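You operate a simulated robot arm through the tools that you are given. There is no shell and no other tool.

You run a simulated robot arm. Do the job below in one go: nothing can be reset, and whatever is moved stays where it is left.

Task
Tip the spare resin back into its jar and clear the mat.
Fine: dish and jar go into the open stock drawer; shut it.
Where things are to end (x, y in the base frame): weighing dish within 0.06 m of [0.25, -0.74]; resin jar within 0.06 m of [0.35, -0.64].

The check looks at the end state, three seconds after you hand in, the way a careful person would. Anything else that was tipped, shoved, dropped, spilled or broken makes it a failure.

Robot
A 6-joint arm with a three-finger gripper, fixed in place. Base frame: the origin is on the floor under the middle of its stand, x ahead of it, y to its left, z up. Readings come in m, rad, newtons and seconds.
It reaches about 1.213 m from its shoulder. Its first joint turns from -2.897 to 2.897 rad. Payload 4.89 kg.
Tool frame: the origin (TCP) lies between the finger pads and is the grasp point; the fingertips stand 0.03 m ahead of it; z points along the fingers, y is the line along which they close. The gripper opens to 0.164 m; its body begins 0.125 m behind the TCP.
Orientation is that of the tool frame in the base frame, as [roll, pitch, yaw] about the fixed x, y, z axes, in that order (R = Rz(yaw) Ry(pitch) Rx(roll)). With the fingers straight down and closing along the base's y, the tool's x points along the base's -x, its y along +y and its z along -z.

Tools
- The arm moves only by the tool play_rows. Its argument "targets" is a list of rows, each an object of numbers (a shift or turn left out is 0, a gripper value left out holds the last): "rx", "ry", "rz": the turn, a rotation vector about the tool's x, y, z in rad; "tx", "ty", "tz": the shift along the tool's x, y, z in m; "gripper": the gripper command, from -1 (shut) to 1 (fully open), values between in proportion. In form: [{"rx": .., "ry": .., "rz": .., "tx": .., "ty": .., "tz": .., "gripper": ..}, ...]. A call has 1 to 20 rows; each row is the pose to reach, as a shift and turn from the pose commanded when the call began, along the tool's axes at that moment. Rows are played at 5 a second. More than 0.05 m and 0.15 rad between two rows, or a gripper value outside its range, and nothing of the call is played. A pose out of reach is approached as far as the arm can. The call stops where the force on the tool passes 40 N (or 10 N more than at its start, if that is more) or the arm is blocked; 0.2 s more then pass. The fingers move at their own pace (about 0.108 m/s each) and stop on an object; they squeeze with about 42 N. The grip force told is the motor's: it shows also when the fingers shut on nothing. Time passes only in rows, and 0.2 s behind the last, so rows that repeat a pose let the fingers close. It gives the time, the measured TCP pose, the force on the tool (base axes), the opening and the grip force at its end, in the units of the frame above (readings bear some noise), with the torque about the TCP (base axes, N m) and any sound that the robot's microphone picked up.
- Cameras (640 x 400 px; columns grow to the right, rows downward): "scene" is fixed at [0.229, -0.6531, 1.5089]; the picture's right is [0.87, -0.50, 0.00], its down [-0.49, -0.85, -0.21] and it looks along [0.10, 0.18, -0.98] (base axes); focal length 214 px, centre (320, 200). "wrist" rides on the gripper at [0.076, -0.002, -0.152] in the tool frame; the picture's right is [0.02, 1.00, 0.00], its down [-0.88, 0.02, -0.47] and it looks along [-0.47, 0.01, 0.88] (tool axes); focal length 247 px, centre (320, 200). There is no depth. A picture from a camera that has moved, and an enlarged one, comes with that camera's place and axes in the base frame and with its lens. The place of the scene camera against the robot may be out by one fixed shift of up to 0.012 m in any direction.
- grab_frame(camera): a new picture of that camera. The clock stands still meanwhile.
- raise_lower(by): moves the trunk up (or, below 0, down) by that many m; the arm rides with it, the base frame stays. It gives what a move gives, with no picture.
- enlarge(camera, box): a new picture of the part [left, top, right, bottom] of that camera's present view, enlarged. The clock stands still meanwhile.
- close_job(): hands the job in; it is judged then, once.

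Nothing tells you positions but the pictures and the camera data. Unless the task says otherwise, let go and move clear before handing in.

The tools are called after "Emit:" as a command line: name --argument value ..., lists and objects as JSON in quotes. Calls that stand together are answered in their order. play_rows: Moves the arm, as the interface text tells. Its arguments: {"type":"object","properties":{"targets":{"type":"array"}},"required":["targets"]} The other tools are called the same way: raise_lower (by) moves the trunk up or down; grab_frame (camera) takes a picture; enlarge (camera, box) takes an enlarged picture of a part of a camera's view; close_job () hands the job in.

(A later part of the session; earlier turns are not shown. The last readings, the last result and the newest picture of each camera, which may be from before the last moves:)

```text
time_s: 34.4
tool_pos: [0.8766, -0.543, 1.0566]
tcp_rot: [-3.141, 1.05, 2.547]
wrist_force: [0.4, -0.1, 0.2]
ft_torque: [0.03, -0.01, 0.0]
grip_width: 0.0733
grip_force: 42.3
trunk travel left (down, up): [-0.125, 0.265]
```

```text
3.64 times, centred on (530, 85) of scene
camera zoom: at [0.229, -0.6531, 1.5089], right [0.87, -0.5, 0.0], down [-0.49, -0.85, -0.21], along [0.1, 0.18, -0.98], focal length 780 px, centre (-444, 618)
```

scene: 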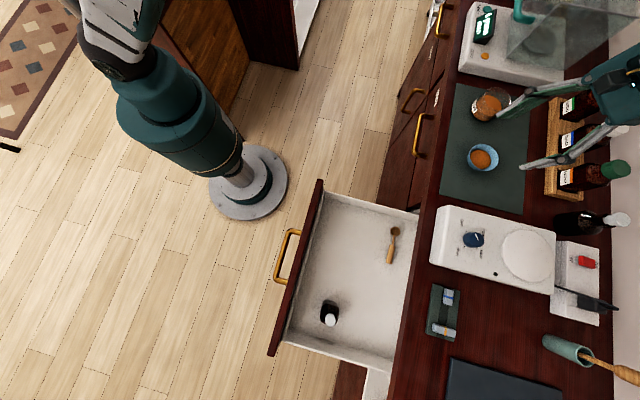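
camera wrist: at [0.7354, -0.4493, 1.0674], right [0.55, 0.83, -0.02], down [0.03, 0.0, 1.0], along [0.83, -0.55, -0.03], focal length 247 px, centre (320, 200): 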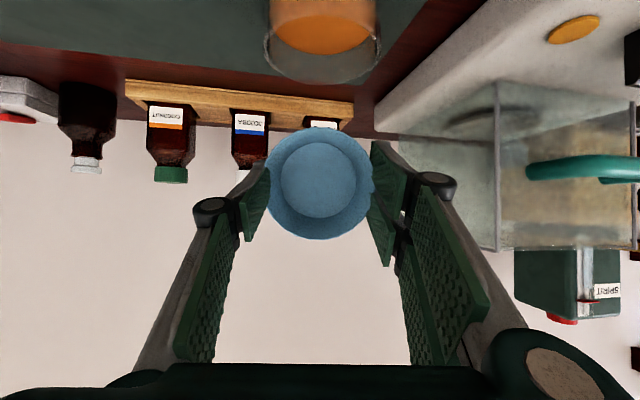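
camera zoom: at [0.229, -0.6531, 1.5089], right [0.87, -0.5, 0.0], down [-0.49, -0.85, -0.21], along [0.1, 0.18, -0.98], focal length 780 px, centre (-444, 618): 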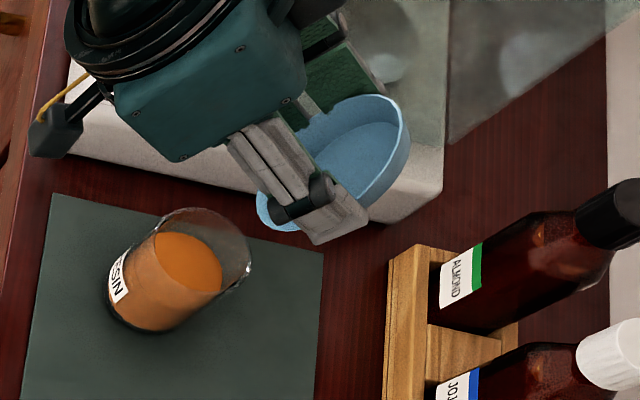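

The dish is empty and the jar's level has risen, with the mat clean. I'll tip a little further and hold briefly so any last drops fall into the jar.

Emit:
play_rows --targets '[{"tx": 0.0012, "tz": -0.0021, "ry": -0.05}, {"tx": 0.0026, "tz": -0.0041, "ry": -0.1}, {"tx": 0.0041, "tz": -0.006, "ry": -0.15}, {"tx": 0.0056, "tz": -0.0079, "ry": -0.2}, {"tx": 0.0073, "tz": -0.0097, "ry": -0.25}, {"tx": 0.009, "tz": -0.0114, "ry": -0.3}, {"tx": 0.009, "tz": -0.0114, "ry": -0.3}, {"tx": 0.009, "tz": -0.0114, "ry": -0.3}, {"tx": 0.009, "tz": -0.0114, "ry": -0.3}, {"tx": 0.009, "tz": -0.0114, "ry": -0.3}]'

Emit:
enlarge --camera "scene" --box '[450, 30, 610, 140]'

Emit:
grab_frame --camera "wrist"

```text
time_s: 36.6
tool_pos: [0.8638, -0.5355, 1.0541]
tcp_rot: [3.141, 1.349, 2.548]
wrist_force: [0.5, 0.0, -0.9]
ft_torque: [0.01, 0.01, 0.0]
grip_width: 0.0738
grip_force: 41.8
trunk travel left (down, up): [-0.125, 0.265]
```

```text
3.64 times, centred on (530, 85) of scene
camera zoom: at [0.229, -0.6531, 1.5089], right [0.87, -0.5, 0.0], down [-0.49, -0.85, -0.21], along [0.1, 0.18, -0.98], focal length 780 px, centre (-444, 618)
```

zoom: 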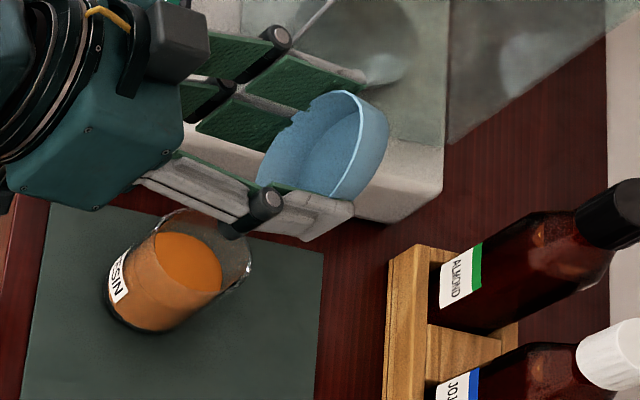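

```text
taken
camera wrist: at [0.727, -0.4436, 1.014], right [0.56, 0.83, -0.02], down [-0.21, 0.17, 0.96], along [0.8, -0.53, 0.27], focal length 247 px, centre (320, 200)
```

wrist: 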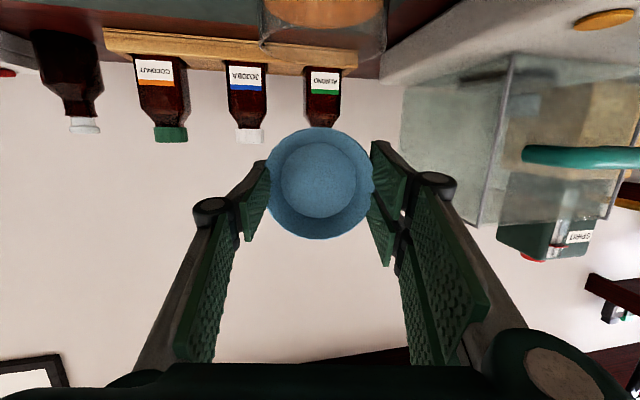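

The dish is clean. I'll bring it back upright while raising it, keeping it over the jar until it is nearly level.

Emit:
play_rows --targets '[{"tx": -0.0116, "tz": 0.0039, "ry": 0.135}, {"tx": -0.0225, "tz": 0.0083, "ry": 0.27}, {"tx": -0.0324, "tz": 0.0126, "ry": 0.405}, {"tx": -0.0415, "tz": 0.0172, "ry": 0.54}, {"tx": -0.0497, "tz": 0.0218, "ry": 0.675}, {"tx": -0.0571, "tz": 0.0263, "ry": 0.81}, {"tx": -0.0635, "tz": 0.0304, "ry": 0.945}, {"tx": -0.0693, "tz": 0.0341, "ry": 1.08}, {"tx": -0.0741, "tz": 0.0376, "ry": 1.215}, {"tx": -0.0783, "tz": 0.0403, "ry": 1.35}, {"tx": -0.0783, "tz": 0.0403, "ry": 1.35}]'

Emit:
enlarge --camera "scene" --box '[440, 60, 560, 220]'

Emit:
grab_frame --camera "wrist"

```text
time_s: 39.0
tool_pos: [0.9115, -0.5677, 1.1228]
tcp_rot: [3.14, 0.001, 2.548]
wrist_force: [0.3, -0.2, 0.0]
ft_torque: [0.06, 0.14, 0.0]
grip_width: 0.0735
grip_force: 41.9
trunk travel left (down, up): [-0.125, 0.265]
```

```text
2.50 times, centred on (500, 140) of scene
camera zoom: at [0.229, -0.6531, 1.5089], right [0.87, -0.5, 0.0], down [-0.49, -0.85, -0.21], along [0.1, 0.18, -0.98], focal length 536 px, centre (-130, 350)
```

zoom: 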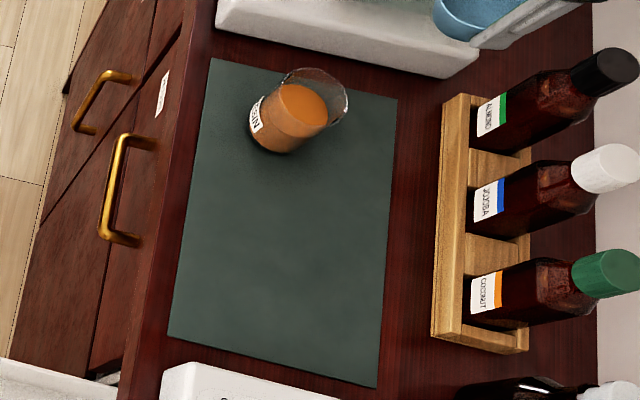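

```text
taken
camera wrist: at [0.8476, -0.5256, 1.2751], right [0.54, 0.84, 0.0], down [0.74, -0.48, 0.47], along [0.4, -0.26, -0.88], focal length 247 px, centre (320, 200)
```

wrist: 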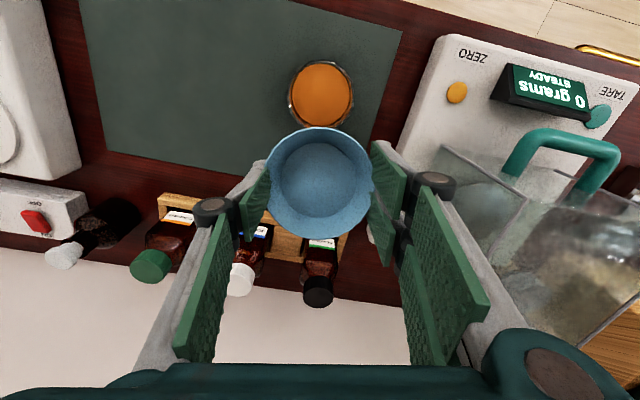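

The mat shows no drips and the dish is empty. I'll carry the dish, high and almost level, across to above its place in the drawer near (0.25, -0.74).

Emit:
play_rows --targets '[{"tx": 0.028, "ty": -0.0323, "rz": 0.0406}, {"tx": 0.0559, "ty": -0.0646, "rz": 0.0812}, {"tx": 0.0839, "ty": -0.0968, "rz": 0.1218}, {"tx": 0.1118, "ty": -0.1291, "rz": 0.1624}, {"tx": 0.1398, "ty": -0.1614, "rz": 0.203}, {"tx": 0.1677, "ty": -0.1937, "rz": 0.2436}, {"tx": 0.1957, "ty": -0.2259, "rz": 0.2842}, {"tx": 0.2236, "ty": -0.2582, "rz": 0.3248}, {"tx": 0.2516, "ty": -0.2905, "rz": 0.3654}, {"tx": 0.2795, "ty": -0.3228, "rz": 0.406}, {"tx": 0.3075, "ty": -0.355, "rz": 0.4466}, {"tx": 0.3354, "ty": -0.3873, "rz": 0.4872}, {"tx": 0.3634, "ty": -0.4196, "rz": 0.5278}, {"tx": 0.3913, "ty": -0.4518, "rz": 0.5684}, {"tx": 0.4193, "ty": -0.4841, "rz": 0.609}, {"tx": 0.4472, "ty": -0.5164, "rz": 0.65}, {"tx": 0.4472, "ty": -0.5164, "rz": 0.65}, {"tx": 0.4472, "ty": -0.5164, "rz": 0.65}]'

Emit:
grab_frame --camera "wrist"

Emit:
grab_frame --camera "scene"

```text
time_s: 42.8
tool_pos: [0.2508, -0.7426, 1.1193]
tcp_rot: [3.14, -0.001, 1.898]
wrist_force: [-0.6, 0.4, -0.1]
ft_torque: [0.03, -0.06, 0.02]
grip_width: 0.0736
grip_force: 42.1
trunk travel left (down, up): [-0.125, 0.265]
```

```text
taken
camera wrist: at [0.2249, -0.6708, 1.2716], right [0.94, 0.34, 0.0], down [0.3, -0.83, 0.47], along [0.16, -0.45, -0.88], focal length 247 px, centre (320, 200)
```

wrist: 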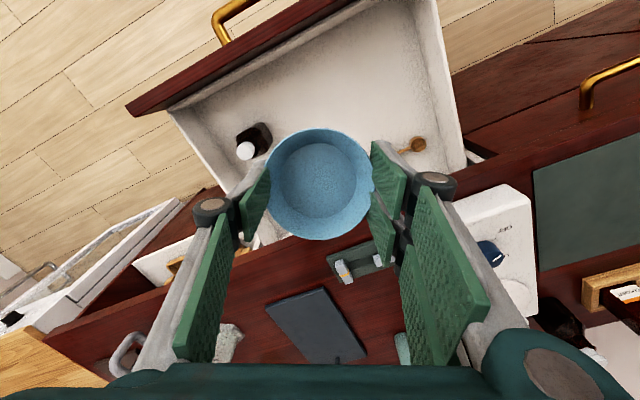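

```text
taken
```

scene: 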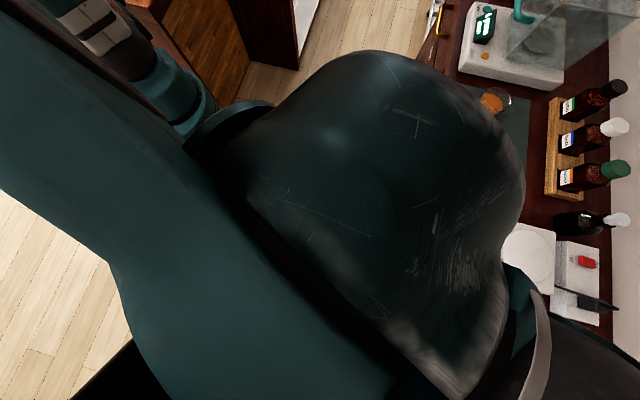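

The arm is over the drawer and blocks the fixed camera, so I'll use the wrist camera. I'll enlarge it to measure the drawer's walls and contents before lowering.

Emit:
enlarge --camera "wrist" --box '[110, 0, 350, 200]'

Emit:
enlarge --camera "wrist" --box '[330, 0, 530, 200]'

```text
2.00 times, centred on (230, 100) of wrist
camera zoom: at [0.2249, -0.6708, 1.2716], right [0.94, 0.34, 0.0], down [0.3, -0.83, 0.47], along [0.16, -0.45, -0.88], focal length 494 px, centre (500, 400)
```

zoom: 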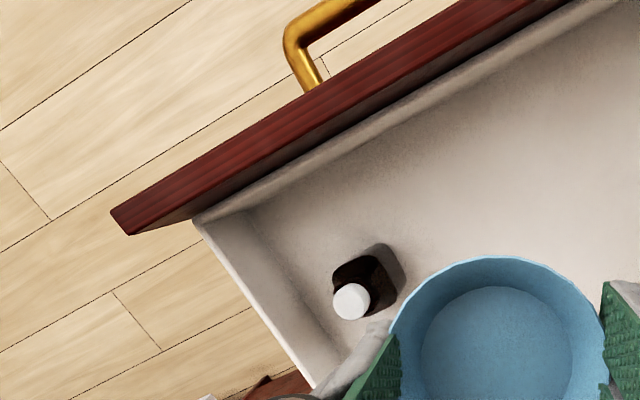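

```text
2.00 times, centred on (430, 100) of wrist
camera zoom: at [0.2249, -0.6708, 1.2716], right [0.94, 0.34, 0.0], down [0.3, -0.83, 0.47], along [0.16, -0.45, -0.88], focal length 494 px, centre (100, 400)
```

zoom: 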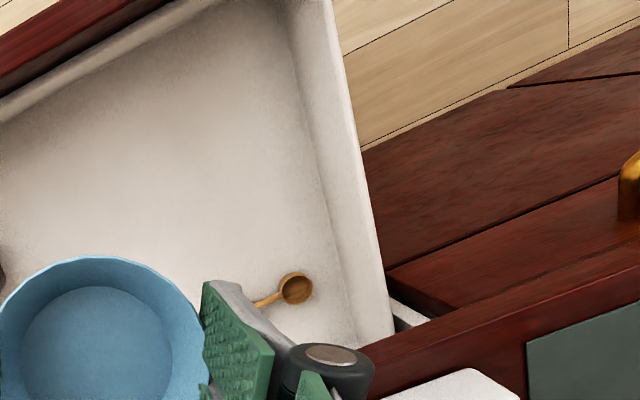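

I can see the drawer: bottle near (0.14, -0.84), spoon bowl near (0.48, -0.74), and free floor beneath the dish. I'll lower to about 5 cm above the floor while levelling the dish.

Emit:
play_rows --targets '[{"tz": 0.04, "ry": 0.0325}, {"tz": 0.08, "ry": 0.065}, {"tz": 0.12, "ry": 0.0975}, {"tz": 0.16, "ry": 0.13}, {"tz": 0.2, "ry": 0.1625}, {"tz": 0.24, "ry": 0.195}, {"tz": 0.28, "ry": 0.2275}, {"tz": 0.32, "ry": 0.26}, {"tz": 0.32, "ry": 0.26}, {"tz": 0.32, "ry": 0.26}]'

Emit:
grab_frame --camera "wrist"

Emit:
grab_frame --camera "scene"

```text
time_s: 45.0
tool_pos: [0.2511, -0.7427, 0.8002]
tcp_rot: [-3.141, -0.26, 1.899]
wrist_force: [0.4, -0.4, -0.7]
ft_torque: [0.07, 0.02, 0.06]
grip_width: 0.0737
grip_force: 41.7
trunk travel left (down, up): [-0.125, 0.265]
```

```text
taken
camera wrist: at [0.2391, -0.7108, 0.968], right [0.94, 0.34, 0.01], down [0.33, -0.92, 0.23], along [0.08, -0.22, -0.97], focal length 247 px, centre (320, 200)
```

wrist: 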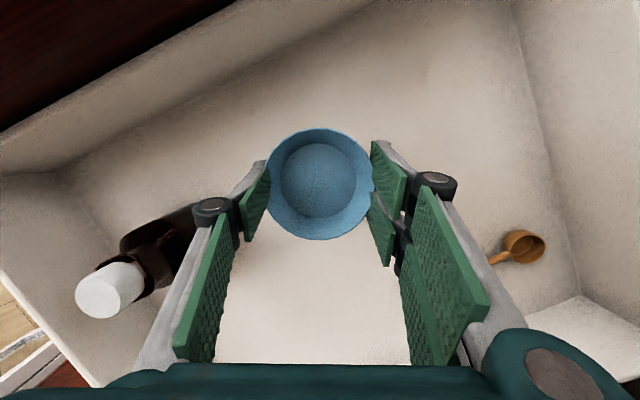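

```text
taken
```

scene: 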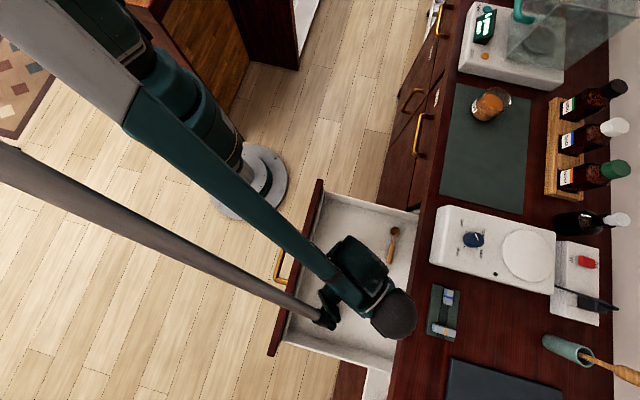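

The dish is level about 5 cm above the drawer floor, with the bottle and spoon well clear. I'll lower to just above the floor and then feel for contact in small steps.

Emit:
play_rows --targets '[{"tx": -0.0028, "tz": 0.0106}, {"tx": -0.0057, "tz": 0.0213}, {"tx": -0.0085, "tz": 0.0319}, {"tx": -0.0108, "tz": 0.0406}, {"tx": -0.0108, "tz": 0.0406}]'

Emit:
play_rows --targets '[{"tx": -0.0005, "tz": 0.0019}, {"tx": -0.001, "tz": 0.0039}, {"tx": -0.001, "tz": 0.0039}]'

```text
time_s: 46.2
tool_pos: [0.2518, -0.7433, 0.7615]
tcp_rot: [3.14, -0.262, 1.899]
wrist_force: [-0.4, -0.5, -0.2]
ft_torque: [0.0, 0.01, -0.01]
grip_width: 0.0739
grip_force: 42.0
trunk travel left (down, up): [-0.125, 0.265]
```

```text
time_s: 47.0
tool_pos: [0.2531, -0.7434, 0.7575]
tcp_rot: [-3.141, -0.26, 1.897]
wrist_force: [0.5, -0.5, -0.3]
ft_torque: [-0.03, 0.0, 0.05]
grip_width: 0.0738
grip_force: 42.1
trunk travel left (down, up): [-0.125, 0.265]
```

No contact yet at z 0.7575. I'll keep lowering in 2 mm steps.

Emit:
play_rows --targets '[{"tx": -0.0005, "tz": 0.0019}, {"tx": -0.001, "tz": 0.0039}, {"tx": -0.001, "tz": 0.0039}]'

Emit:
play_rows --targets '[{"tx": -0.0005, "tz": 0.0019}, {"tx": -0.0005, "tz": 0.0019}]'

Emit:
play_rows --targets '[{"tx": -0.0005, "tz": 0.0019}, {"tx": -0.0005, "tz": 0.0019}]'

```text
time_s: 47.8
tool_pos: [0.2522, -0.745, 0.7531]
tcp_rot: [3.141, -0.258, 1.901]
wrist_force: [-0.1, 0.8, 0.3]
ft_torque: [-0.01, -0.02, 0.0]
grip_width: 0.074
grip_force: 42.2
trunk travel left (down, up): [-0.125, 0.265]
```

```text
time_s: 48.4
tool_pos: [0.2514, -0.7447, 0.75]
tcp_rot: [3.14, -0.259, 1.9]
wrist_force: [1.3, 0.7, 0.3]
ft_torque: [0.03, 0.01, 0.01]
grip_width: 0.0736
grip_force: 41.5
trunk travel left (down, up): [-0.125, 0.265]
```

```text
time_s: 49.0
tool_pos: [0.2518, -0.7454, 0.7485]
tcp_rot: [3.141, -0.261, 1.899]
wrist_force: [0.1, -0.6, 0.2]
ft_torque: [0.0, 0.0, 0.02]
grip_width: 0.0738
grip_force: 42.3
trunk travel left (down, up): [-0.125, 0.265]
```

Still no contact at z 0.7485. I'll look, and carry on in small steps.

Emit:
grab_frame --camera "wrist"

Emit:
play_rows --targets '[{"tx": -0.0005, "tz": 0.0019}, {"tx": -0.0005, "tz": 0.0019}]'

Emit:
play_rows --targets '[{"tx": -0.0005, "tz": 0.0019}, {"tx": -0.0005, "tz": 0.0019}]'

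```text
taken
camera wrist: at [0.2395, -0.7124, 0.9162], right [0.94, 0.34, 0.01], down [0.33, -0.91, 0.23], along [0.08, -0.22, -0.97], focal length 247 px, centre (320, 200)
```

wrist: 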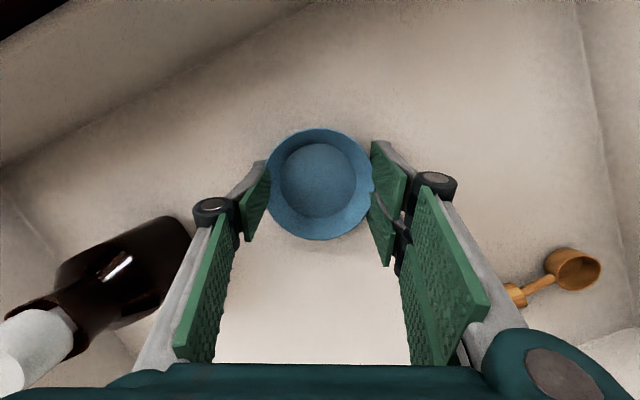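

```text
time_s: 49.6
tool_pos: [0.2515, -0.7456, 0.747]
tcp_rot: [-3.141, -0.261, 1.9]
wrist_force: [1.1, -1.5, -0.3]
ft_torque: [0.0, -0.02, 0.03]
grip_width: 0.0733
grip_force: 42.1
trunk travel left (down, up): [-0.125, 0.265]
```

```text
time_s: 50.2
tool_pos: [0.2511, -0.7449, 0.7447]
tcp_rot: [3.14, -0.259, 1.899]
wrist_force: [0.6, -1.0, 9.8]
ft_torque: [0.08, -0.27, -0.02]
grip_width: 0.0739
grip_force: 41.5
trunk travel left (down, up): [-0.125, 0.265]
```

The dish has touched the drawer floor (about 10 N). I'll ease off 1 mm and open the fingers gradually.

Emit:
play_rows --targets '[{"tx": 0.0003, "tz": -0.001}, {"tx": 0.0003, "tz": -0.001, "gripper": -0.05}, {"tx": 0.0003, "tz": -0.001, "gripper": 0.05}, {"tx": 0.0003, "tz": -0.001, "gripper": 0.15}, {"tx": 0.0003, "tz": -0.001, "gripper": 0.25}, {"tx": 0.0003, "tz": -0.001, "gripper": 0.35}, {"tx": 0.0003, "tz": -0.001, "gripper": 0.35}]'

Emit:
grab_frame --camera "wrist"

```text
time_s: 51.8
tool_pos: [0.2522, -0.7445, 0.7469]
tcp_rot: [-3.142, -0.26, 1.9]
wrist_force: [0.6, 0.0, 0.6]
ft_torque: [-0.05, -0.02, 0.0]
grip_width: 0.111
grip_force: 0.0
trunk travel left (down, up): [-0.125, 0.265]
```

```text
taken
camera wrist: at [0.2386, -0.7115, 0.9137], right [0.94, 0.34, 0.01], down [0.33, -0.91, 0.23], along [0.08, -0.22, -0.97], focal length 247 px, centre (320, 200)
```

wrist: 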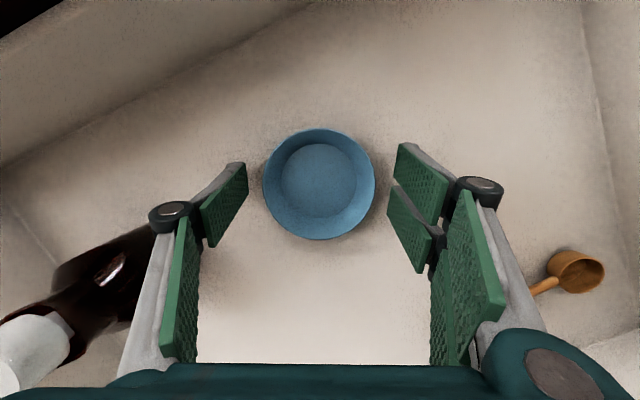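

The dish stands free and upright on the drawer floor. I'll raise straight up, clear of it.

Emit:
play_rows --targets '[{"tx": 0.0051, "tz": -0.0193}, {"tx": 0.0129, "tz": -0.0483}, {"tx": 0.0231, "tz": -0.087}, {"tx": 0.0334, "tz": -0.1256}, {"tx": 0.0437, "tz": -0.1643}, {"tx": 0.054, "tz": -0.203}, {"tx": 0.0643, "tz": -0.2416}, {"tx": 0.0771, "tz": -0.2899}, {"tx": 0.09, "tz": -0.3382}, {"tx": 0.09, "tz": -0.3382}]'

Emit:
grab_frame --camera "wrist"

```text
time_s: 54.0
tool_pos: [0.2516, -0.7463, 1.0951]
tcp_rot: [-3.141, -0.26, 1.898]
wrist_force: [0.0, 0.6, 0.9]
ft_torque: [-0.06, 0.01, -0.06]
grip_width: 0.1108
grip_force: 0.0
trunk travel left (down, up): [-0.125, 0.265]
```

```text
taken
camera wrist: at [0.2394, -0.7137, 1.2627], right [0.94, 0.34, 0.01], down [0.33, -0.91, 0.23], along [0.08, -0.22, -0.97], focal length 247 px, centre (320, 200)
```

wrist: 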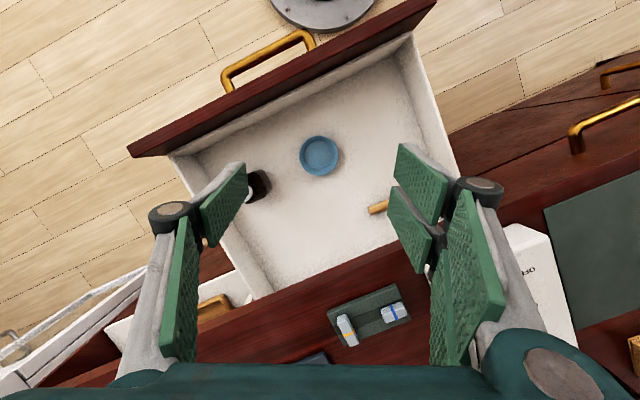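

The dish sits upright at about (0.252, -0.740), on target. I'll enlarge this clear drawer view to measure its walls and front panel for placing the jar and shutting it.

Emit:
enlarge --camera "wrist" --box '[110, 0, 310, 160]'

Emit:
enlarge --camera "wrist" --box '[280, 0, 480, 160]'

Emit:
enlarge --camera "wrist" --box '[200, 120, 440, 320]'

```text
2.50 times, centred on (210, 80) of wrist
camera zoom: at [0.2394, -0.7137, 1.2627], right [0.94, 0.34, 0.01], down [0.33, -0.91, 0.23], along [0.08, -0.22, -0.97], focal length 617 px, centre (595, 500)
```

zoom: 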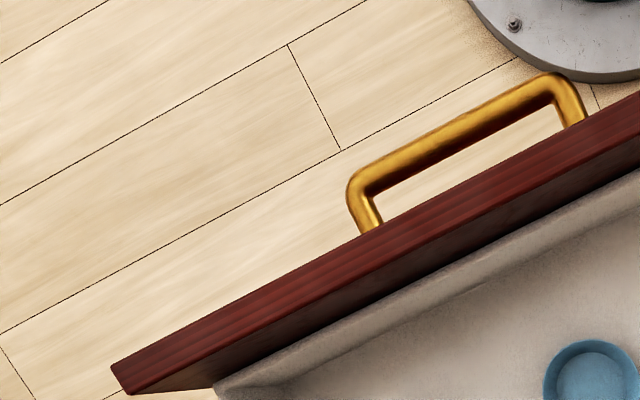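

```text
2.50 times, centred on (380, 80) of wrist
camera zoom: at [0.2394, -0.7137, 1.2627], right [0.94, 0.34, 0.01], down [0.33, -0.91, 0.23], along [0.08, -0.22, -0.97], focal length 617 px, centre (170, 500)
```

zoom: 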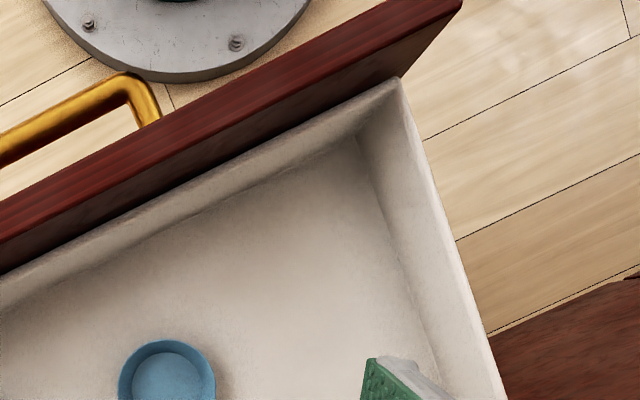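

```text
2.00 times, centred on (320, 220) of wrist
camera zoom: at [0.2394, -0.7137, 1.2627], right [0.94, 0.34, 0.01], down [0.33, -0.91, 0.23], along [0.08, -0.22, -0.97], focal length 494 px, centre (320, 160)
```

zoom: 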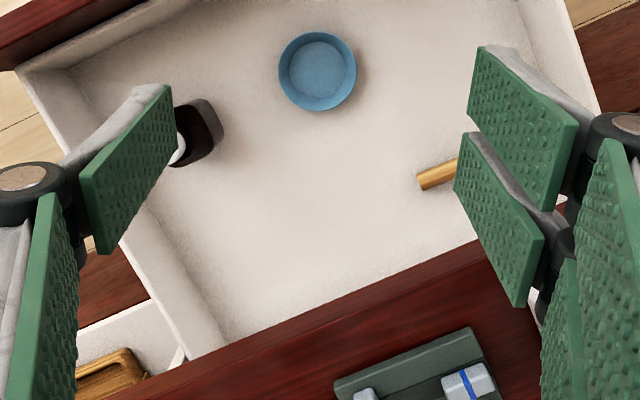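

The drawer floor is at about z 0.705 with walls about 8 cm high, and the dish is set. Next I'll bring the tool upright and go back over the jar, turning so the fingers will close across the counter's depth.

Emit:
play_rows --targets '[{"tx": 0.0039, "tz": -0.0145, "ry": -0.13}, {"tx": 0.0077, "tz": -0.029, "ry": -0.26, "gripper": 0.5}, {"tx": 0.0077, "tz": -0.029, "ry": -0.26}]'

Emit:
play_rows --targets '[{"tx": -0.0002, "ty": 0.0384, "rz": -0.1194}, {"tx": -0.0004, "ty": 0.0768, "rz": -0.2388}, {"tx": -0.0006, "ty": 0.1152, "rz": -0.3582}, {"tx": -0.0008, "ty": 0.1536, "rz": -0.4776}, {"tx": -0.0009, "ty": 0.1921, "rz": -0.5971}, {"tx": -0.0011, "ty": 0.2305, "rz": -0.7165}, {"tx": -0.0013, "ty": 0.2689, "rz": -0.8359}, {"tx": -0.0015, "ty": 0.3073, "rz": -0.9553}, {"tx": -0.0017, "ty": 0.3457, "rz": -1.0747}, {"tx": -0.0019, "ty": 0.3841, "rz": -1.1941}, {"tx": -0.0021, "ty": 0.4225, "rz": -1.3135}, {"tx": -0.0023, "ty": 0.4609, "rz": -1.4329}, {"tx": -0.0024, "ty": 0.4994, "rz": -1.5524}, {"tx": -0.0026, "ty": 0.5378, "rz": -1.6718}, {"tx": -0.0028, "ty": 0.5762, "rz": -1.7912}, {"tx": -0.003, "ty": 0.6146, "rz": -1.9106}, {"tx": -0.0032, "ty": 0.653, "rz": -2.03}, {"tx": -0.0032, "ty": 0.653, "rz": -2.03}, {"tx": -0.0032, "ty": 0.653, "rz": -2.03}]'

Emit:
grab_frame --camera "wrist"

Emit:
grab_frame --camera "scene"

```text
time_s: 54.8
tool_pos: [0.2531, -0.7438, 1.126]
tcp_rot: [-3.141, 0.001, 1.899]
wrist_force: [0.2, 0.4, 0.1]
ft_torque: [-0.09, -0.03, 0.05]
grip_width: 0.123
grip_force: 0.0
trunk travel left (down, up): [-0.125, 0.265]
```

```text
time_s: 58.8
tool_pos: [0.8724, -0.5393, 1.1257]
tcp_rot: [3.141, 0.0, -2.352]
wrist_force: [0.5, -0.3, -0.2]
ft_torque: [0.02, 0.06, 0.0]
grip_width: 0.1231
grip_force: 0.0
trunk travel left (down, up): [-0.125, 0.265]
```

```text
taken
camera wrist: at [0.8192, -0.5938, 1.2785], right [-0.72, 0.69, 0.0], down [0.61, 0.64, 0.47], along [0.33, 0.34, -0.88], focal length 247 px, centre (320, 200)
```

wrist: 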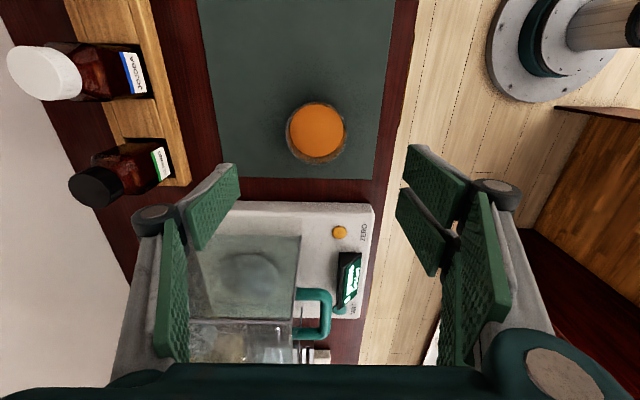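

```text
taken
```

scene: 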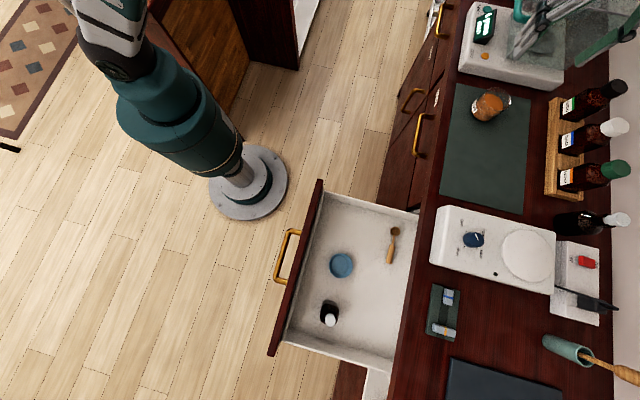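

The dish rests in the drawer untouched, and the tool is above the jar with fingers spread across the mat's depth. I'll enlarge to align on the jar.

Emit:
enlarge --camera "wrist" --box '[250, 80, 390, 180]'

Emit:
enlarge --camera "scene" --box '[440, 40, 640, 200]'

```text
4.00 times, centred on (320, 130) of wrist
camera zoom: at [0.8192, -0.5938, 1.2785], right [-0.72, 0.69, 0.0], down [0.61, 0.64, 0.47], along [0.33, 0.34, -0.88], focal length 988 px, centre (320, 480)
```

zoom: 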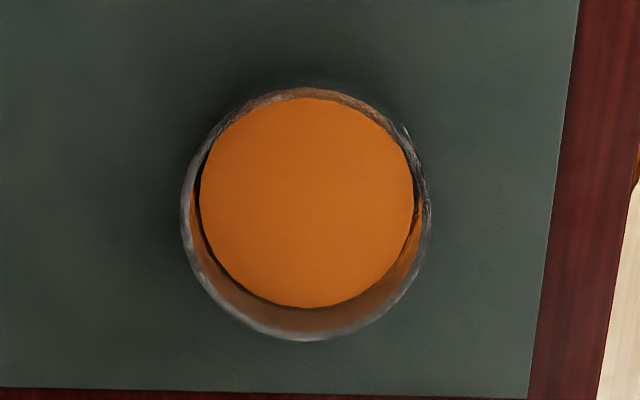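

```text
2.50 times, centred on (540, 120) of scene
camera zoom: at [0.229, -0.6531, 1.5089], right [0.87, -0.5, 0.0], down [-0.49, -0.85, -0.21], along [0.1, 0.18, -0.98], focal length 536 px, centre (-230, 400)
```

zoom: 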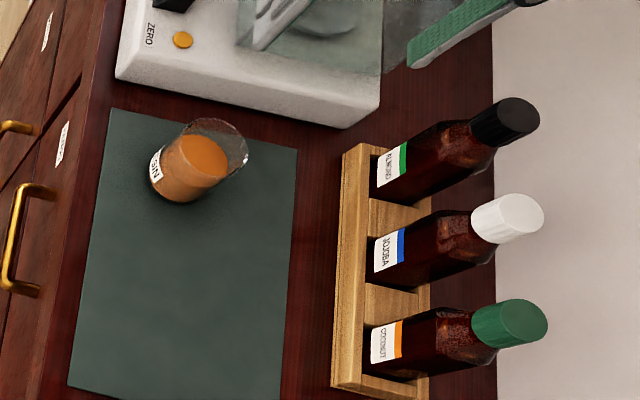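

The jar is centred within about 2 mm of the tool. I'll lower until the fingertips are just above the rim and check again.

Emit:
play_rows --targets '[{"tx": 0.0014, "ty": -0.002, "tz": 0.03}, {"tx": 0.0014, "ty": -0.002, "tz": 0.06}, {"tx": 0.0014, "ty": -0.002, "tz": 0.09}, {"tx": 0.0014, "ty": -0.002, "tz": 0.12}, {"tx": 0.0014, "ty": -0.002, "tz": 0.12}, {"tx": 0.0014, "ty": -0.002, "tz": 0.12}]'

Emit:
grab_frame --camera "wrist"

Emit:
enlarge --camera "scene" --box '[450, 40, 610, 150]'

```text
time_s: 60.2
tool_pos: [0.8729, -0.5395, 1.0051]
tcp_rot: [-3.141, -0.001, -2.356]
wrist_force: [0.0, -0.6, -0.6]
ft_torque: [0.05, 0.03, 0.0]
grip_width: 0.123
grip_force: 0.0
trunk travel left (down, up): [-0.125, 0.265]
```

```text
taken
camera wrist: at [0.8209, -0.5932, 1.1587], right [-0.72, 0.69, 0.0], down [0.61, 0.64, 0.47], along [0.33, 0.34, -0.88], focal length 247 px, centre (320, 200)
```

wrist: 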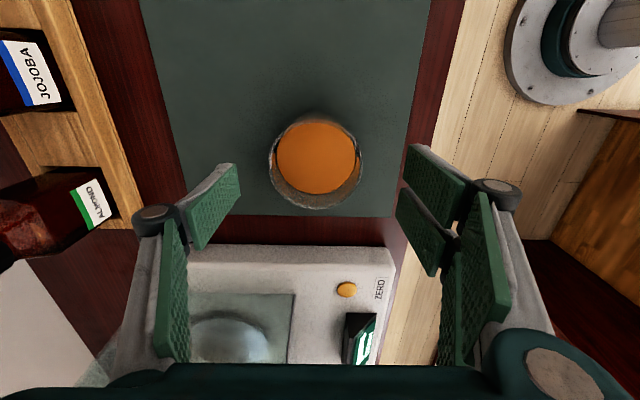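

```text
3.64 times, centred on (530, 95) of scene
camera zoom: at [0.229, -0.6531, 1.5089], right [0.87, -0.5, 0.0], down [-0.49, -0.85, -0.21], along [0.1, 0.18, -0.98], focal length 780 px, centre (-444, 582)
```

zoom: 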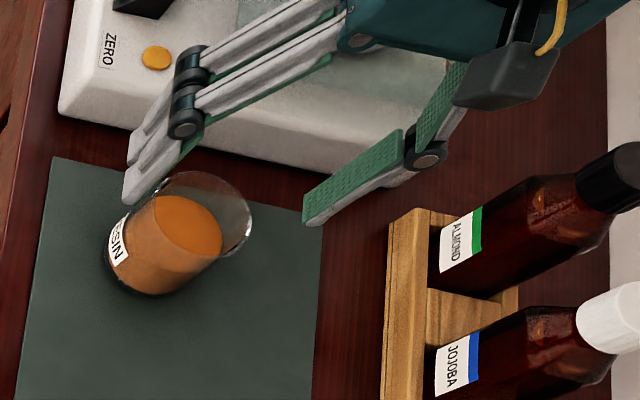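

The jar is about 4 mm off along the closing line and 5 mm off across it. I'll correct both while staying above the rim, then lower around the jar.

Emit:
play_rows --targets '[{"tx": 0.003, "ty": -0.002}, {"tx": 0.0055, "ty": -0.0037}, {"tx": 0.0055, "ty": -0.0037, "tz": 0.017}, {"tx": 0.0055, "ty": -0.0037, "tz": 0.034}, {"tx": 0.0055, "ty": -0.0037, "tz": 0.051}, {"tx": 0.0055, "ty": -0.0037, "tz": 0.066}, {"tx": 0.0055, "ty": -0.0037, "tz": 0.066}, {"tx": 0.0055, "ty": -0.0037, "tz": 0.066}]'

Emit:
grab_frame --camera "wrist"

Emit:
enlarge --camera "scene" --box '[450, 60, 570, 160]'

```text
time_s: 62.0
tool_pos: [0.8711, -0.5457, 0.94]
tcp_rot: [-3.14, -0.001, -2.354]
wrist_force: [0.1, 0.2, -0.1]
ft_torque: [0.0, 0.01, 0.0]
grip_width: 0.1227
grip_force: 0.0
trunk travel left (down, up): [-0.125, 0.265]
```

```text
taken
camera wrist: at [0.8192, -0.6016, 1.0933], right [-0.72, 0.69, 0.0], down [0.61, 0.64, 0.47], along [0.33, 0.34, -0.88], focal length 247 px, centre (320, 200)
```

wrist: 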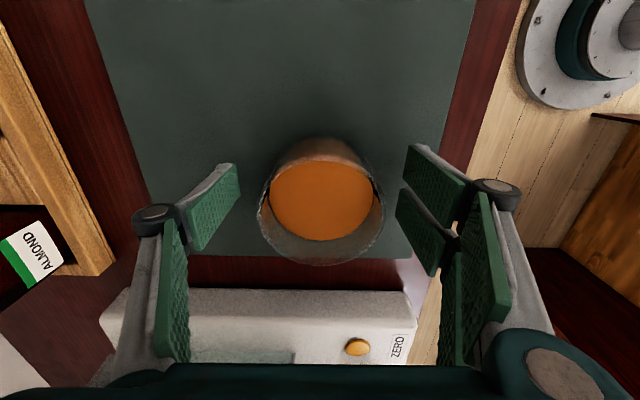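

```text
4.00 times, centred on (510, 110) of scene
camera zoom: at [0.229, -0.6531, 1.5089], right [0.87, -0.5, 0.0], down [-0.49, -0.85, -0.21], along [0.1, 0.18, -0.98], focal length 858 px, centre (-440, 560)
```

zoom: 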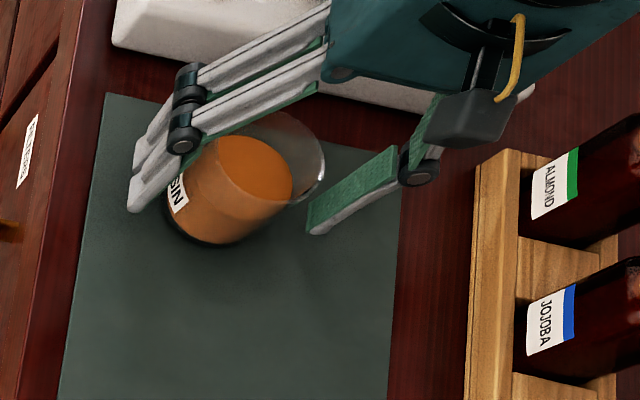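

The jar is centred between the fingers at mid-height. I'll close gradually and watch the grip force.

Emit:
play_rows --targets '[{"gripper": 0.3}, {"gripper": 0.15}, {"gripper": 0.08}, {"gripper": 0.02}, {"gripper": -0.04}, {"gripper": -0.1}, {"gripper": -0.1}]'

Emit:
grab_frame --camera "wrist"

```text
time_s: 63.6
tool_pos: [0.8695, -0.5463, 0.9405]
tcp_rot: [-3.139, -0.001, -2.354]
wrist_force: [-2.6, 3.0, 1.4]
ft_torque: [0.19, 0.13, 0.04]
grip_width: 0.0797
grip_force: 42.3
trunk travel left (down, up): [-0.125, 0.265]
```

```text
taken
camera wrist: at [0.819, -0.6014, 1.0936], right [-0.72, 0.69, 0.0], down [0.61, 0.64, 0.47], along [0.33, 0.34, -0.88], focal length 247 px, centre (320, 200)
```

wrist: 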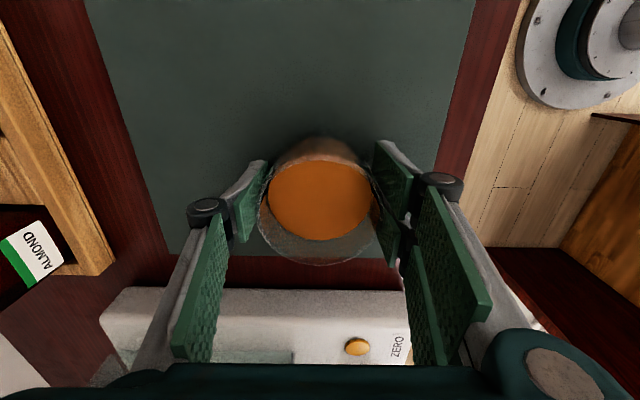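

The jar is held (0.080 m, 42 N). I'll lift it slowly, straight up.

Emit:
play_rows --targets '[{"tz": 0.0, "gripper": -0.5}, {"tz": -0.008}, {"tz": -0.018}, {"tz": -0.03}, {"tz": -0.045}, {"tz": -0.06}, {"tz": -0.075}, {"tz": -0.075}]'

Emit:
grab_frame --camera "wrist"

Emit:
enlarge --camera "scene" --box '[450, 40, 610, 160]'

```text
time_s: 65.4
tool_pos: [0.8706, -0.5475, 1.0131]
tcp_rot: [-3.141, 0.0, -2.353]
wrist_force: [-0.3, 0.4, -2.5]
ft_torque: [0.0, 0.01, 0.0]
grip_width: 0.0794
grip_force: 41.8
trunk travel left (down, up): [-0.125, 0.265]
```

```text
taken
camera wrist: at [0.8183, -0.602, 1.1671], right [-0.72, 0.69, 0.0], down [0.61, 0.64, 0.47], along [0.33, 0.34, -0.88], focal length 247 px, centre (320, 200)
```

wrist: 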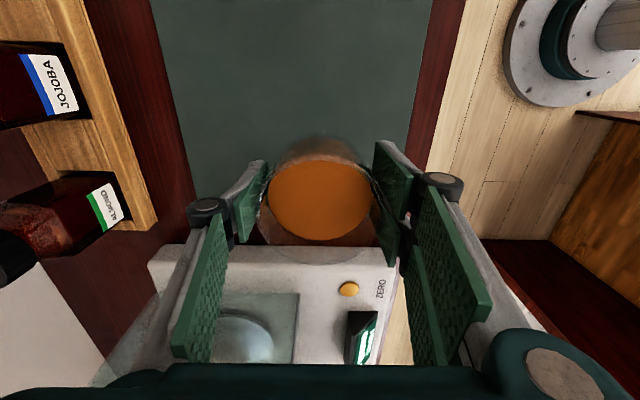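

```text
3.33 times, centred on (530, 100) of scene
camera zoom: at [0.229, -0.6531, 1.5089], right [0.87, -0.5, 0.0], down [-0.49, -0.85, -0.21], along [0.1, 0.18, -0.98], focal length 715 px, centre (-380, 533)
```

zoom: 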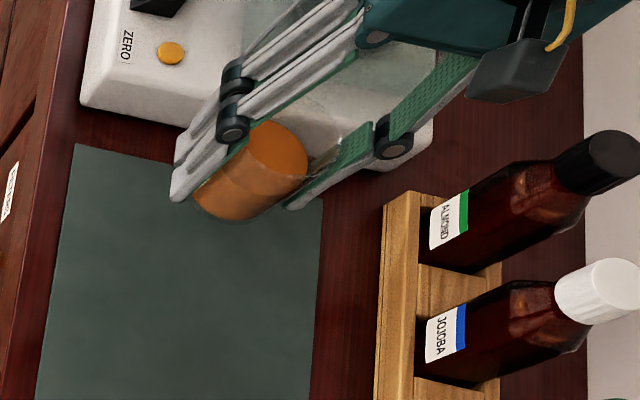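

The jar is lifted upright with nothing left behind on the mat. I'll raise it further, then carry it slowly across to above the drawer, near (0.355, -0.649).

Emit:
play_rows --targets '[{"tz": -0.015}, {"tz": -0.035}, {"tz": -0.055}, {"tz": -0.075}, {"tz": -0.095}, {"tz": -0.11}, {"tz": -0.115}]'

Emit:
play_rows --targets '[{"tx": 0.006, "ty": 0.0041}, {"tx": 0.0185, "ty": 0.0125}, {"tx": 0.0385, "ty": 0.0261}, {"tx": 0.0635, "ty": 0.043}, {"tx": 0.0895, "ty": 0.0606}, {"tx": 0.1155, "ty": 0.0782}, {"tx": 0.1415, "ty": 0.0958}, {"tx": 0.1675, "ty": 0.1134}, {"tx": 0.1935, "ty": 0.131}, {"tx": 0.2195, "ty": 0.1486}, {"tx": 0.2455, "ty": 0.1662}, {"tx": 0.2715, "ty": 0.1838}, {"tx": 0.2975, "ty": 0.2014}, {"tx": 0.3235, "ty": 0.219}, {"tx": 0.3495, "ty": 0.2366}, {"tx": 0.3755, "ty": 0.2542}, {"tx": 0.4, "ty": 0.2708}, {"tx": 0.42, "ty": 0.2844}, {"tx": 0.4316, "ty": 0.2922}, {"tx": 0.4351, "ty": 0.2946}]'

Emit:
grab_frame --camera "wrist"

```text
time_s: 67.0
tool_pos: [0.8693, -0.5474, 1.1299]
tcp_rot: [-3.139, -0.001, -2.355]
wrist_force: [-0.2, -0.2, -1.7]
ft_torque: [-0.04, -0.05, -0.02]
grip_width: 0.0795
grip_force: 41.7
trunk travel left (down, up): [-0.125, 0.265]
```

```text
time_s: 71.2
tool_pos: [0.356, -0.6483, 1.1305]
tcp_rot: [-3.14, 0.001, -2.354]
wrist_force: [-0.1, -0.3, -2.4]
ft_torque: [0.0, -0.02, -0.02]
grip_width: 0.0795
grip_force: 42.1
trunk travel left (down, up): [-0.125, 0.265]
```

```text
taken
camera wrist: at [0.3029, -0.7025, 1.2829], right [-0.72, 0.69, 0.0], down [0.61, 0.64, 0.47], along [0.33, 0.34, -0.88], focal length 247 px, centre (320, 200)
```

wrist: 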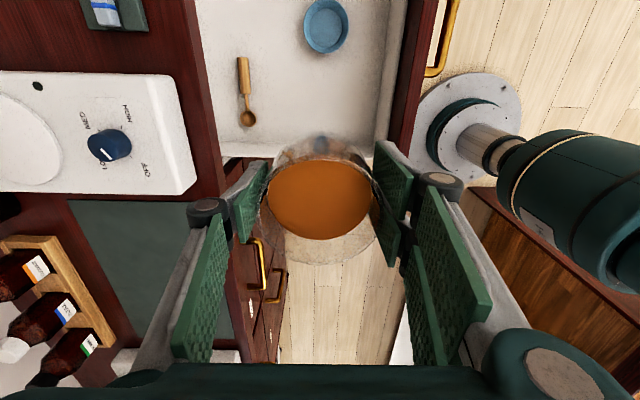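

The jar is above its place in the drawer, clear of the dish, spoon and walls. I'll lower it steadily to about 5 cm above the floor.

Emit:
play_rows --targets '[{"tz": 0.01}, {"tz": 0.03}, {"tz": 0.06}, {"tz": 0.09}, {"tz": 0.12}, {"tz": 0.15}, {"tz": 0.18}, {"tz": 0.21}, {"tz": 0.24}, {"tz": 0.27}, {"tz": 0.3}, {"tz": 0.32}, {"tz": 0.33}, {"tz": 0.33}]'

Emit:
grab_frame --camera "wrist"

Emit:
grab_frame --camera "scene"

```text
time_s: 74.2
tool_pos: [0.3531, -0.6453, 0.7987]
tcp_rot: [3.142, -0.001, -2.355]
wrist_force: [-0.5, -0.6, -2.5]
ft_torque: [0.03, 0.0, -0.01]
grip_width: 0.0793
grip_force: 42.0
trunk travel left (down, up): [-0.125, 0.265]
```

```text
taken
camera wrist: at [0.3014, -0.701, 0.9517], right [-0.72, 0.69, 0.0], down [0.61, 0.64, 0.47], along [0.33, 0.34, -0.88], focal length 247 px, centre (320, 200)
```

wrist: 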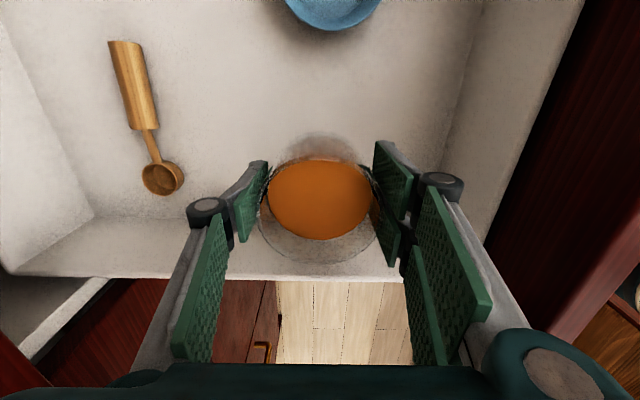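

```text
taken
```

scene: 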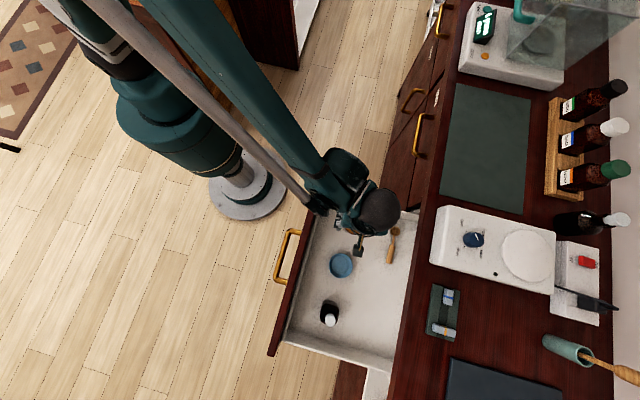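

The jar is about 5 cm above the floor with room on every side. I'll lower closer and then feel for contact.

Emit:
play_rows --targets '[{"tz": 0.01}, {"tz": 0.02}, {"tz": 0.03}, {"tz": 0.04}, {"tz": 0.04}]'

Emit:
play_rows --targets '[{"tz": 0.003}, {"tz": 0.006}, {"tz": 0.006}]'

Emit:
play_rows --targets '[{"tz": 0.002}, {"tz": 0.003}, {"tz": 0.003}]'

```text
time_s: 75.4
tool_pos: [0.3538, -0.6466, 0.7586]
tcp_rot: [-3.139, -0.002, -2.354]
wrist_force: [-0.1, 0.2, -1.6]
ft_torque: [-0.03, 0.04, 0.0]
grip_width: 0.0797
grip_force: 42.3
trunk travel left (down, up): [-0.125, 0.265]
```

```text
time_s: 76.2
tool_pos: [0.3547, -0.6472, 0.752]
tcp_rot: [-3.141, 0.0, -2.354]
wrist_force: [-0.9, 0.9, -2.2]
ft_torque: [-0.01, 0.01, 0.01]
grip_width: 0.0795
grip_force: 41.6
trunk travel left (down, up): [-0.125, 0.265]
```

```text
time_s: 77.0
tool_pos: [0.355, -0.6474, 0.7503]
tcp_rot: [-3.141, -0.001, -2.355]
wrist_force: [-0.7, 0.3, -2.5]
ft_torque: [0.01, 0.0, -0.03]
grip_width: 0.0795
grip_force: 42.3
trunk travel left (down, up): [-0.125, 0.265]
```

No contact yet at z 0.750. I'll continue in 1.5–2 mm steps.

Emit:
play_rows --targets '[{"tz": 0.002}, {"tz": 0.002}]'

Emit:
play_rows --targets '[{"tz": 0.0015}, {"tz": 0.0015}]'

Emit:
play_rows --targets '[{"tz": 0.0015}, {"tz": 0.0015}]'

```text
time_s: 77.6
tool_pos: [0.3553, -0.647, 0.7484]
tcp_rot: [-3.139, 0.0, -2.356]
wrist_force: [-0.2, -0.3, -2.7]
ft_torque: [0.01, -0.02, 0.05]
grip_width: 0.0794
grip_force: 41.7
trunk travel left (down, up): [-0.125, 0.265]
```

```text
time_s: 78.2
tool_pos: [0.3551, -0.6469, 0.7462]
tcp_rot: [-3.141, 0.0, -2.355]
wrist_force: [-0.2, 1.2, -2.3]
ft_torque: [-0.02, 0.06, 0.02]
grip_width: 0.0797
grip_force: 42.2
trunk travel left (down, up): [-0.125, 0.265]
```

```text
time_s: 78.8
tool_pos: [0.354, -0.646, 0.7462]
tcp_rot: [-3.138, 0.0, -2.355]
wrist_force: [0.5, -2.1, 14.5]
ft_torque: [0.15, -0.09, 0.0]
grip_width: 0.0793
grip_force: 41.6
trunk travel left (down, up): [-0.125, 0.265]
```

The jar has touched the floor. I'll ease off about 1 mm and open gradually.

Emit:
play_rows --targets '[{"tz": -0.0012}, {"tz": -0.0012}, {"tz": -0.0012, "gripper": -0.03}, {"tz": -0.0012, "gripper": 0.03}, {"tz": -0.0012, "gripper": 0.1}, {"tz": -0.0012, "gripper": 0.18}, {"tz": -0.0012, "gripper": 0.26}, {"tz": -0.0012, "gripper": 0.34}, {"tz": -0.0012, "gripper": 0.34}]'

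Emit:
grab_frame --camera "wrist"

```text
time_s: 80.8
tool_pos: [0.3563, -0.6466, 0.7455]
tcp_rot: [-3.139, 0.0, -2.354]
wrist_force: [-0.2, 0.2, -0.4]
ft_torque: [0.0, -0.01, 0.02]
grip_width: 0.11
grip_force: 0.0
trunk travel left (down, up): [-0.125, 0.265]
```

```text
taken
camera wrist: at [0.3026, -0.7018, 0.8996], right [-0.72, 0.69, 0.0], down [0.61, 0.64, 0.47], along [0.33, 0.34, -0.88], focal length 247 px, centre (320, 200)
```

wrist: 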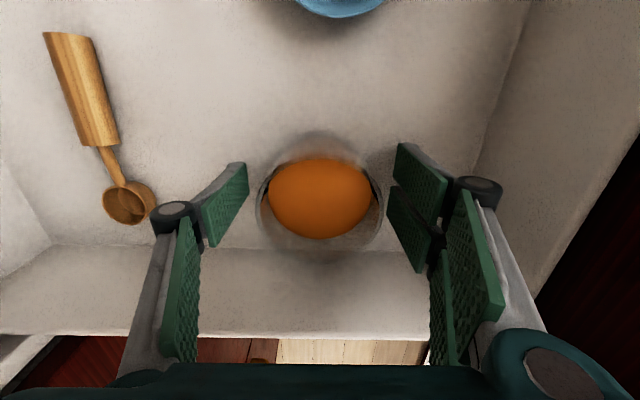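

The jar stands free and upright on the drawer floor. I'll raise straight up and check both items.

Emit:
play_rows --targets '[{"tz": -0.012}, {"tz": -0.027}, {"tz": -0.045}, {"tz": -0.07}, {"tz": -0.1}, {"tz": -0.135}, {"tz": -0.17}, {"tz": -0.205}, {"tz": -0.24}, {"tz": -0.275}, {"tz": -0.31}, {"tz": -0.345}, {"tz": -0.37}, {"tz": -0.37}]'

Emit:
grab_frame --camera "wrist"

Emit:
grab_frame --camera "scene"

```text
time_s: 83.8
tool_pos: [0.3539, -0.6468, 1.1162]
tcp_rot: [-3.139, 0.0, -2.353]
wrist_force: [-0.5, 0.8, -0.9]
ft_torque: [-0.02, -0.01, 0.03]
grip_width: 0.11
grip_force: 0.0
trunk travel left (down, up): [-0.125, 0.265]
```

```text
taken
camera wrist: at [0.3008, -0.7025, 1.2695], right [-0.72, 0.69, 0.0], down [0.61, 0.64, 0.47], along [0.33, 0.34, -0.88], focal length 247 px, centre (320, 200)
```

wrist: 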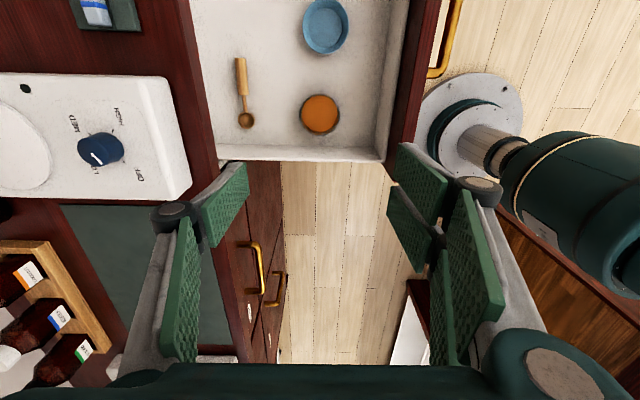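

```text
taken
```

scene: 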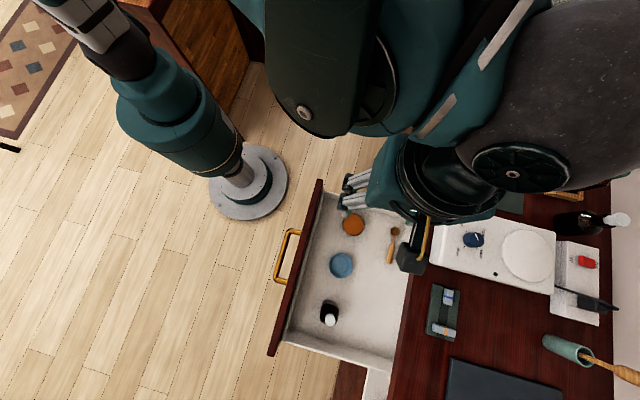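

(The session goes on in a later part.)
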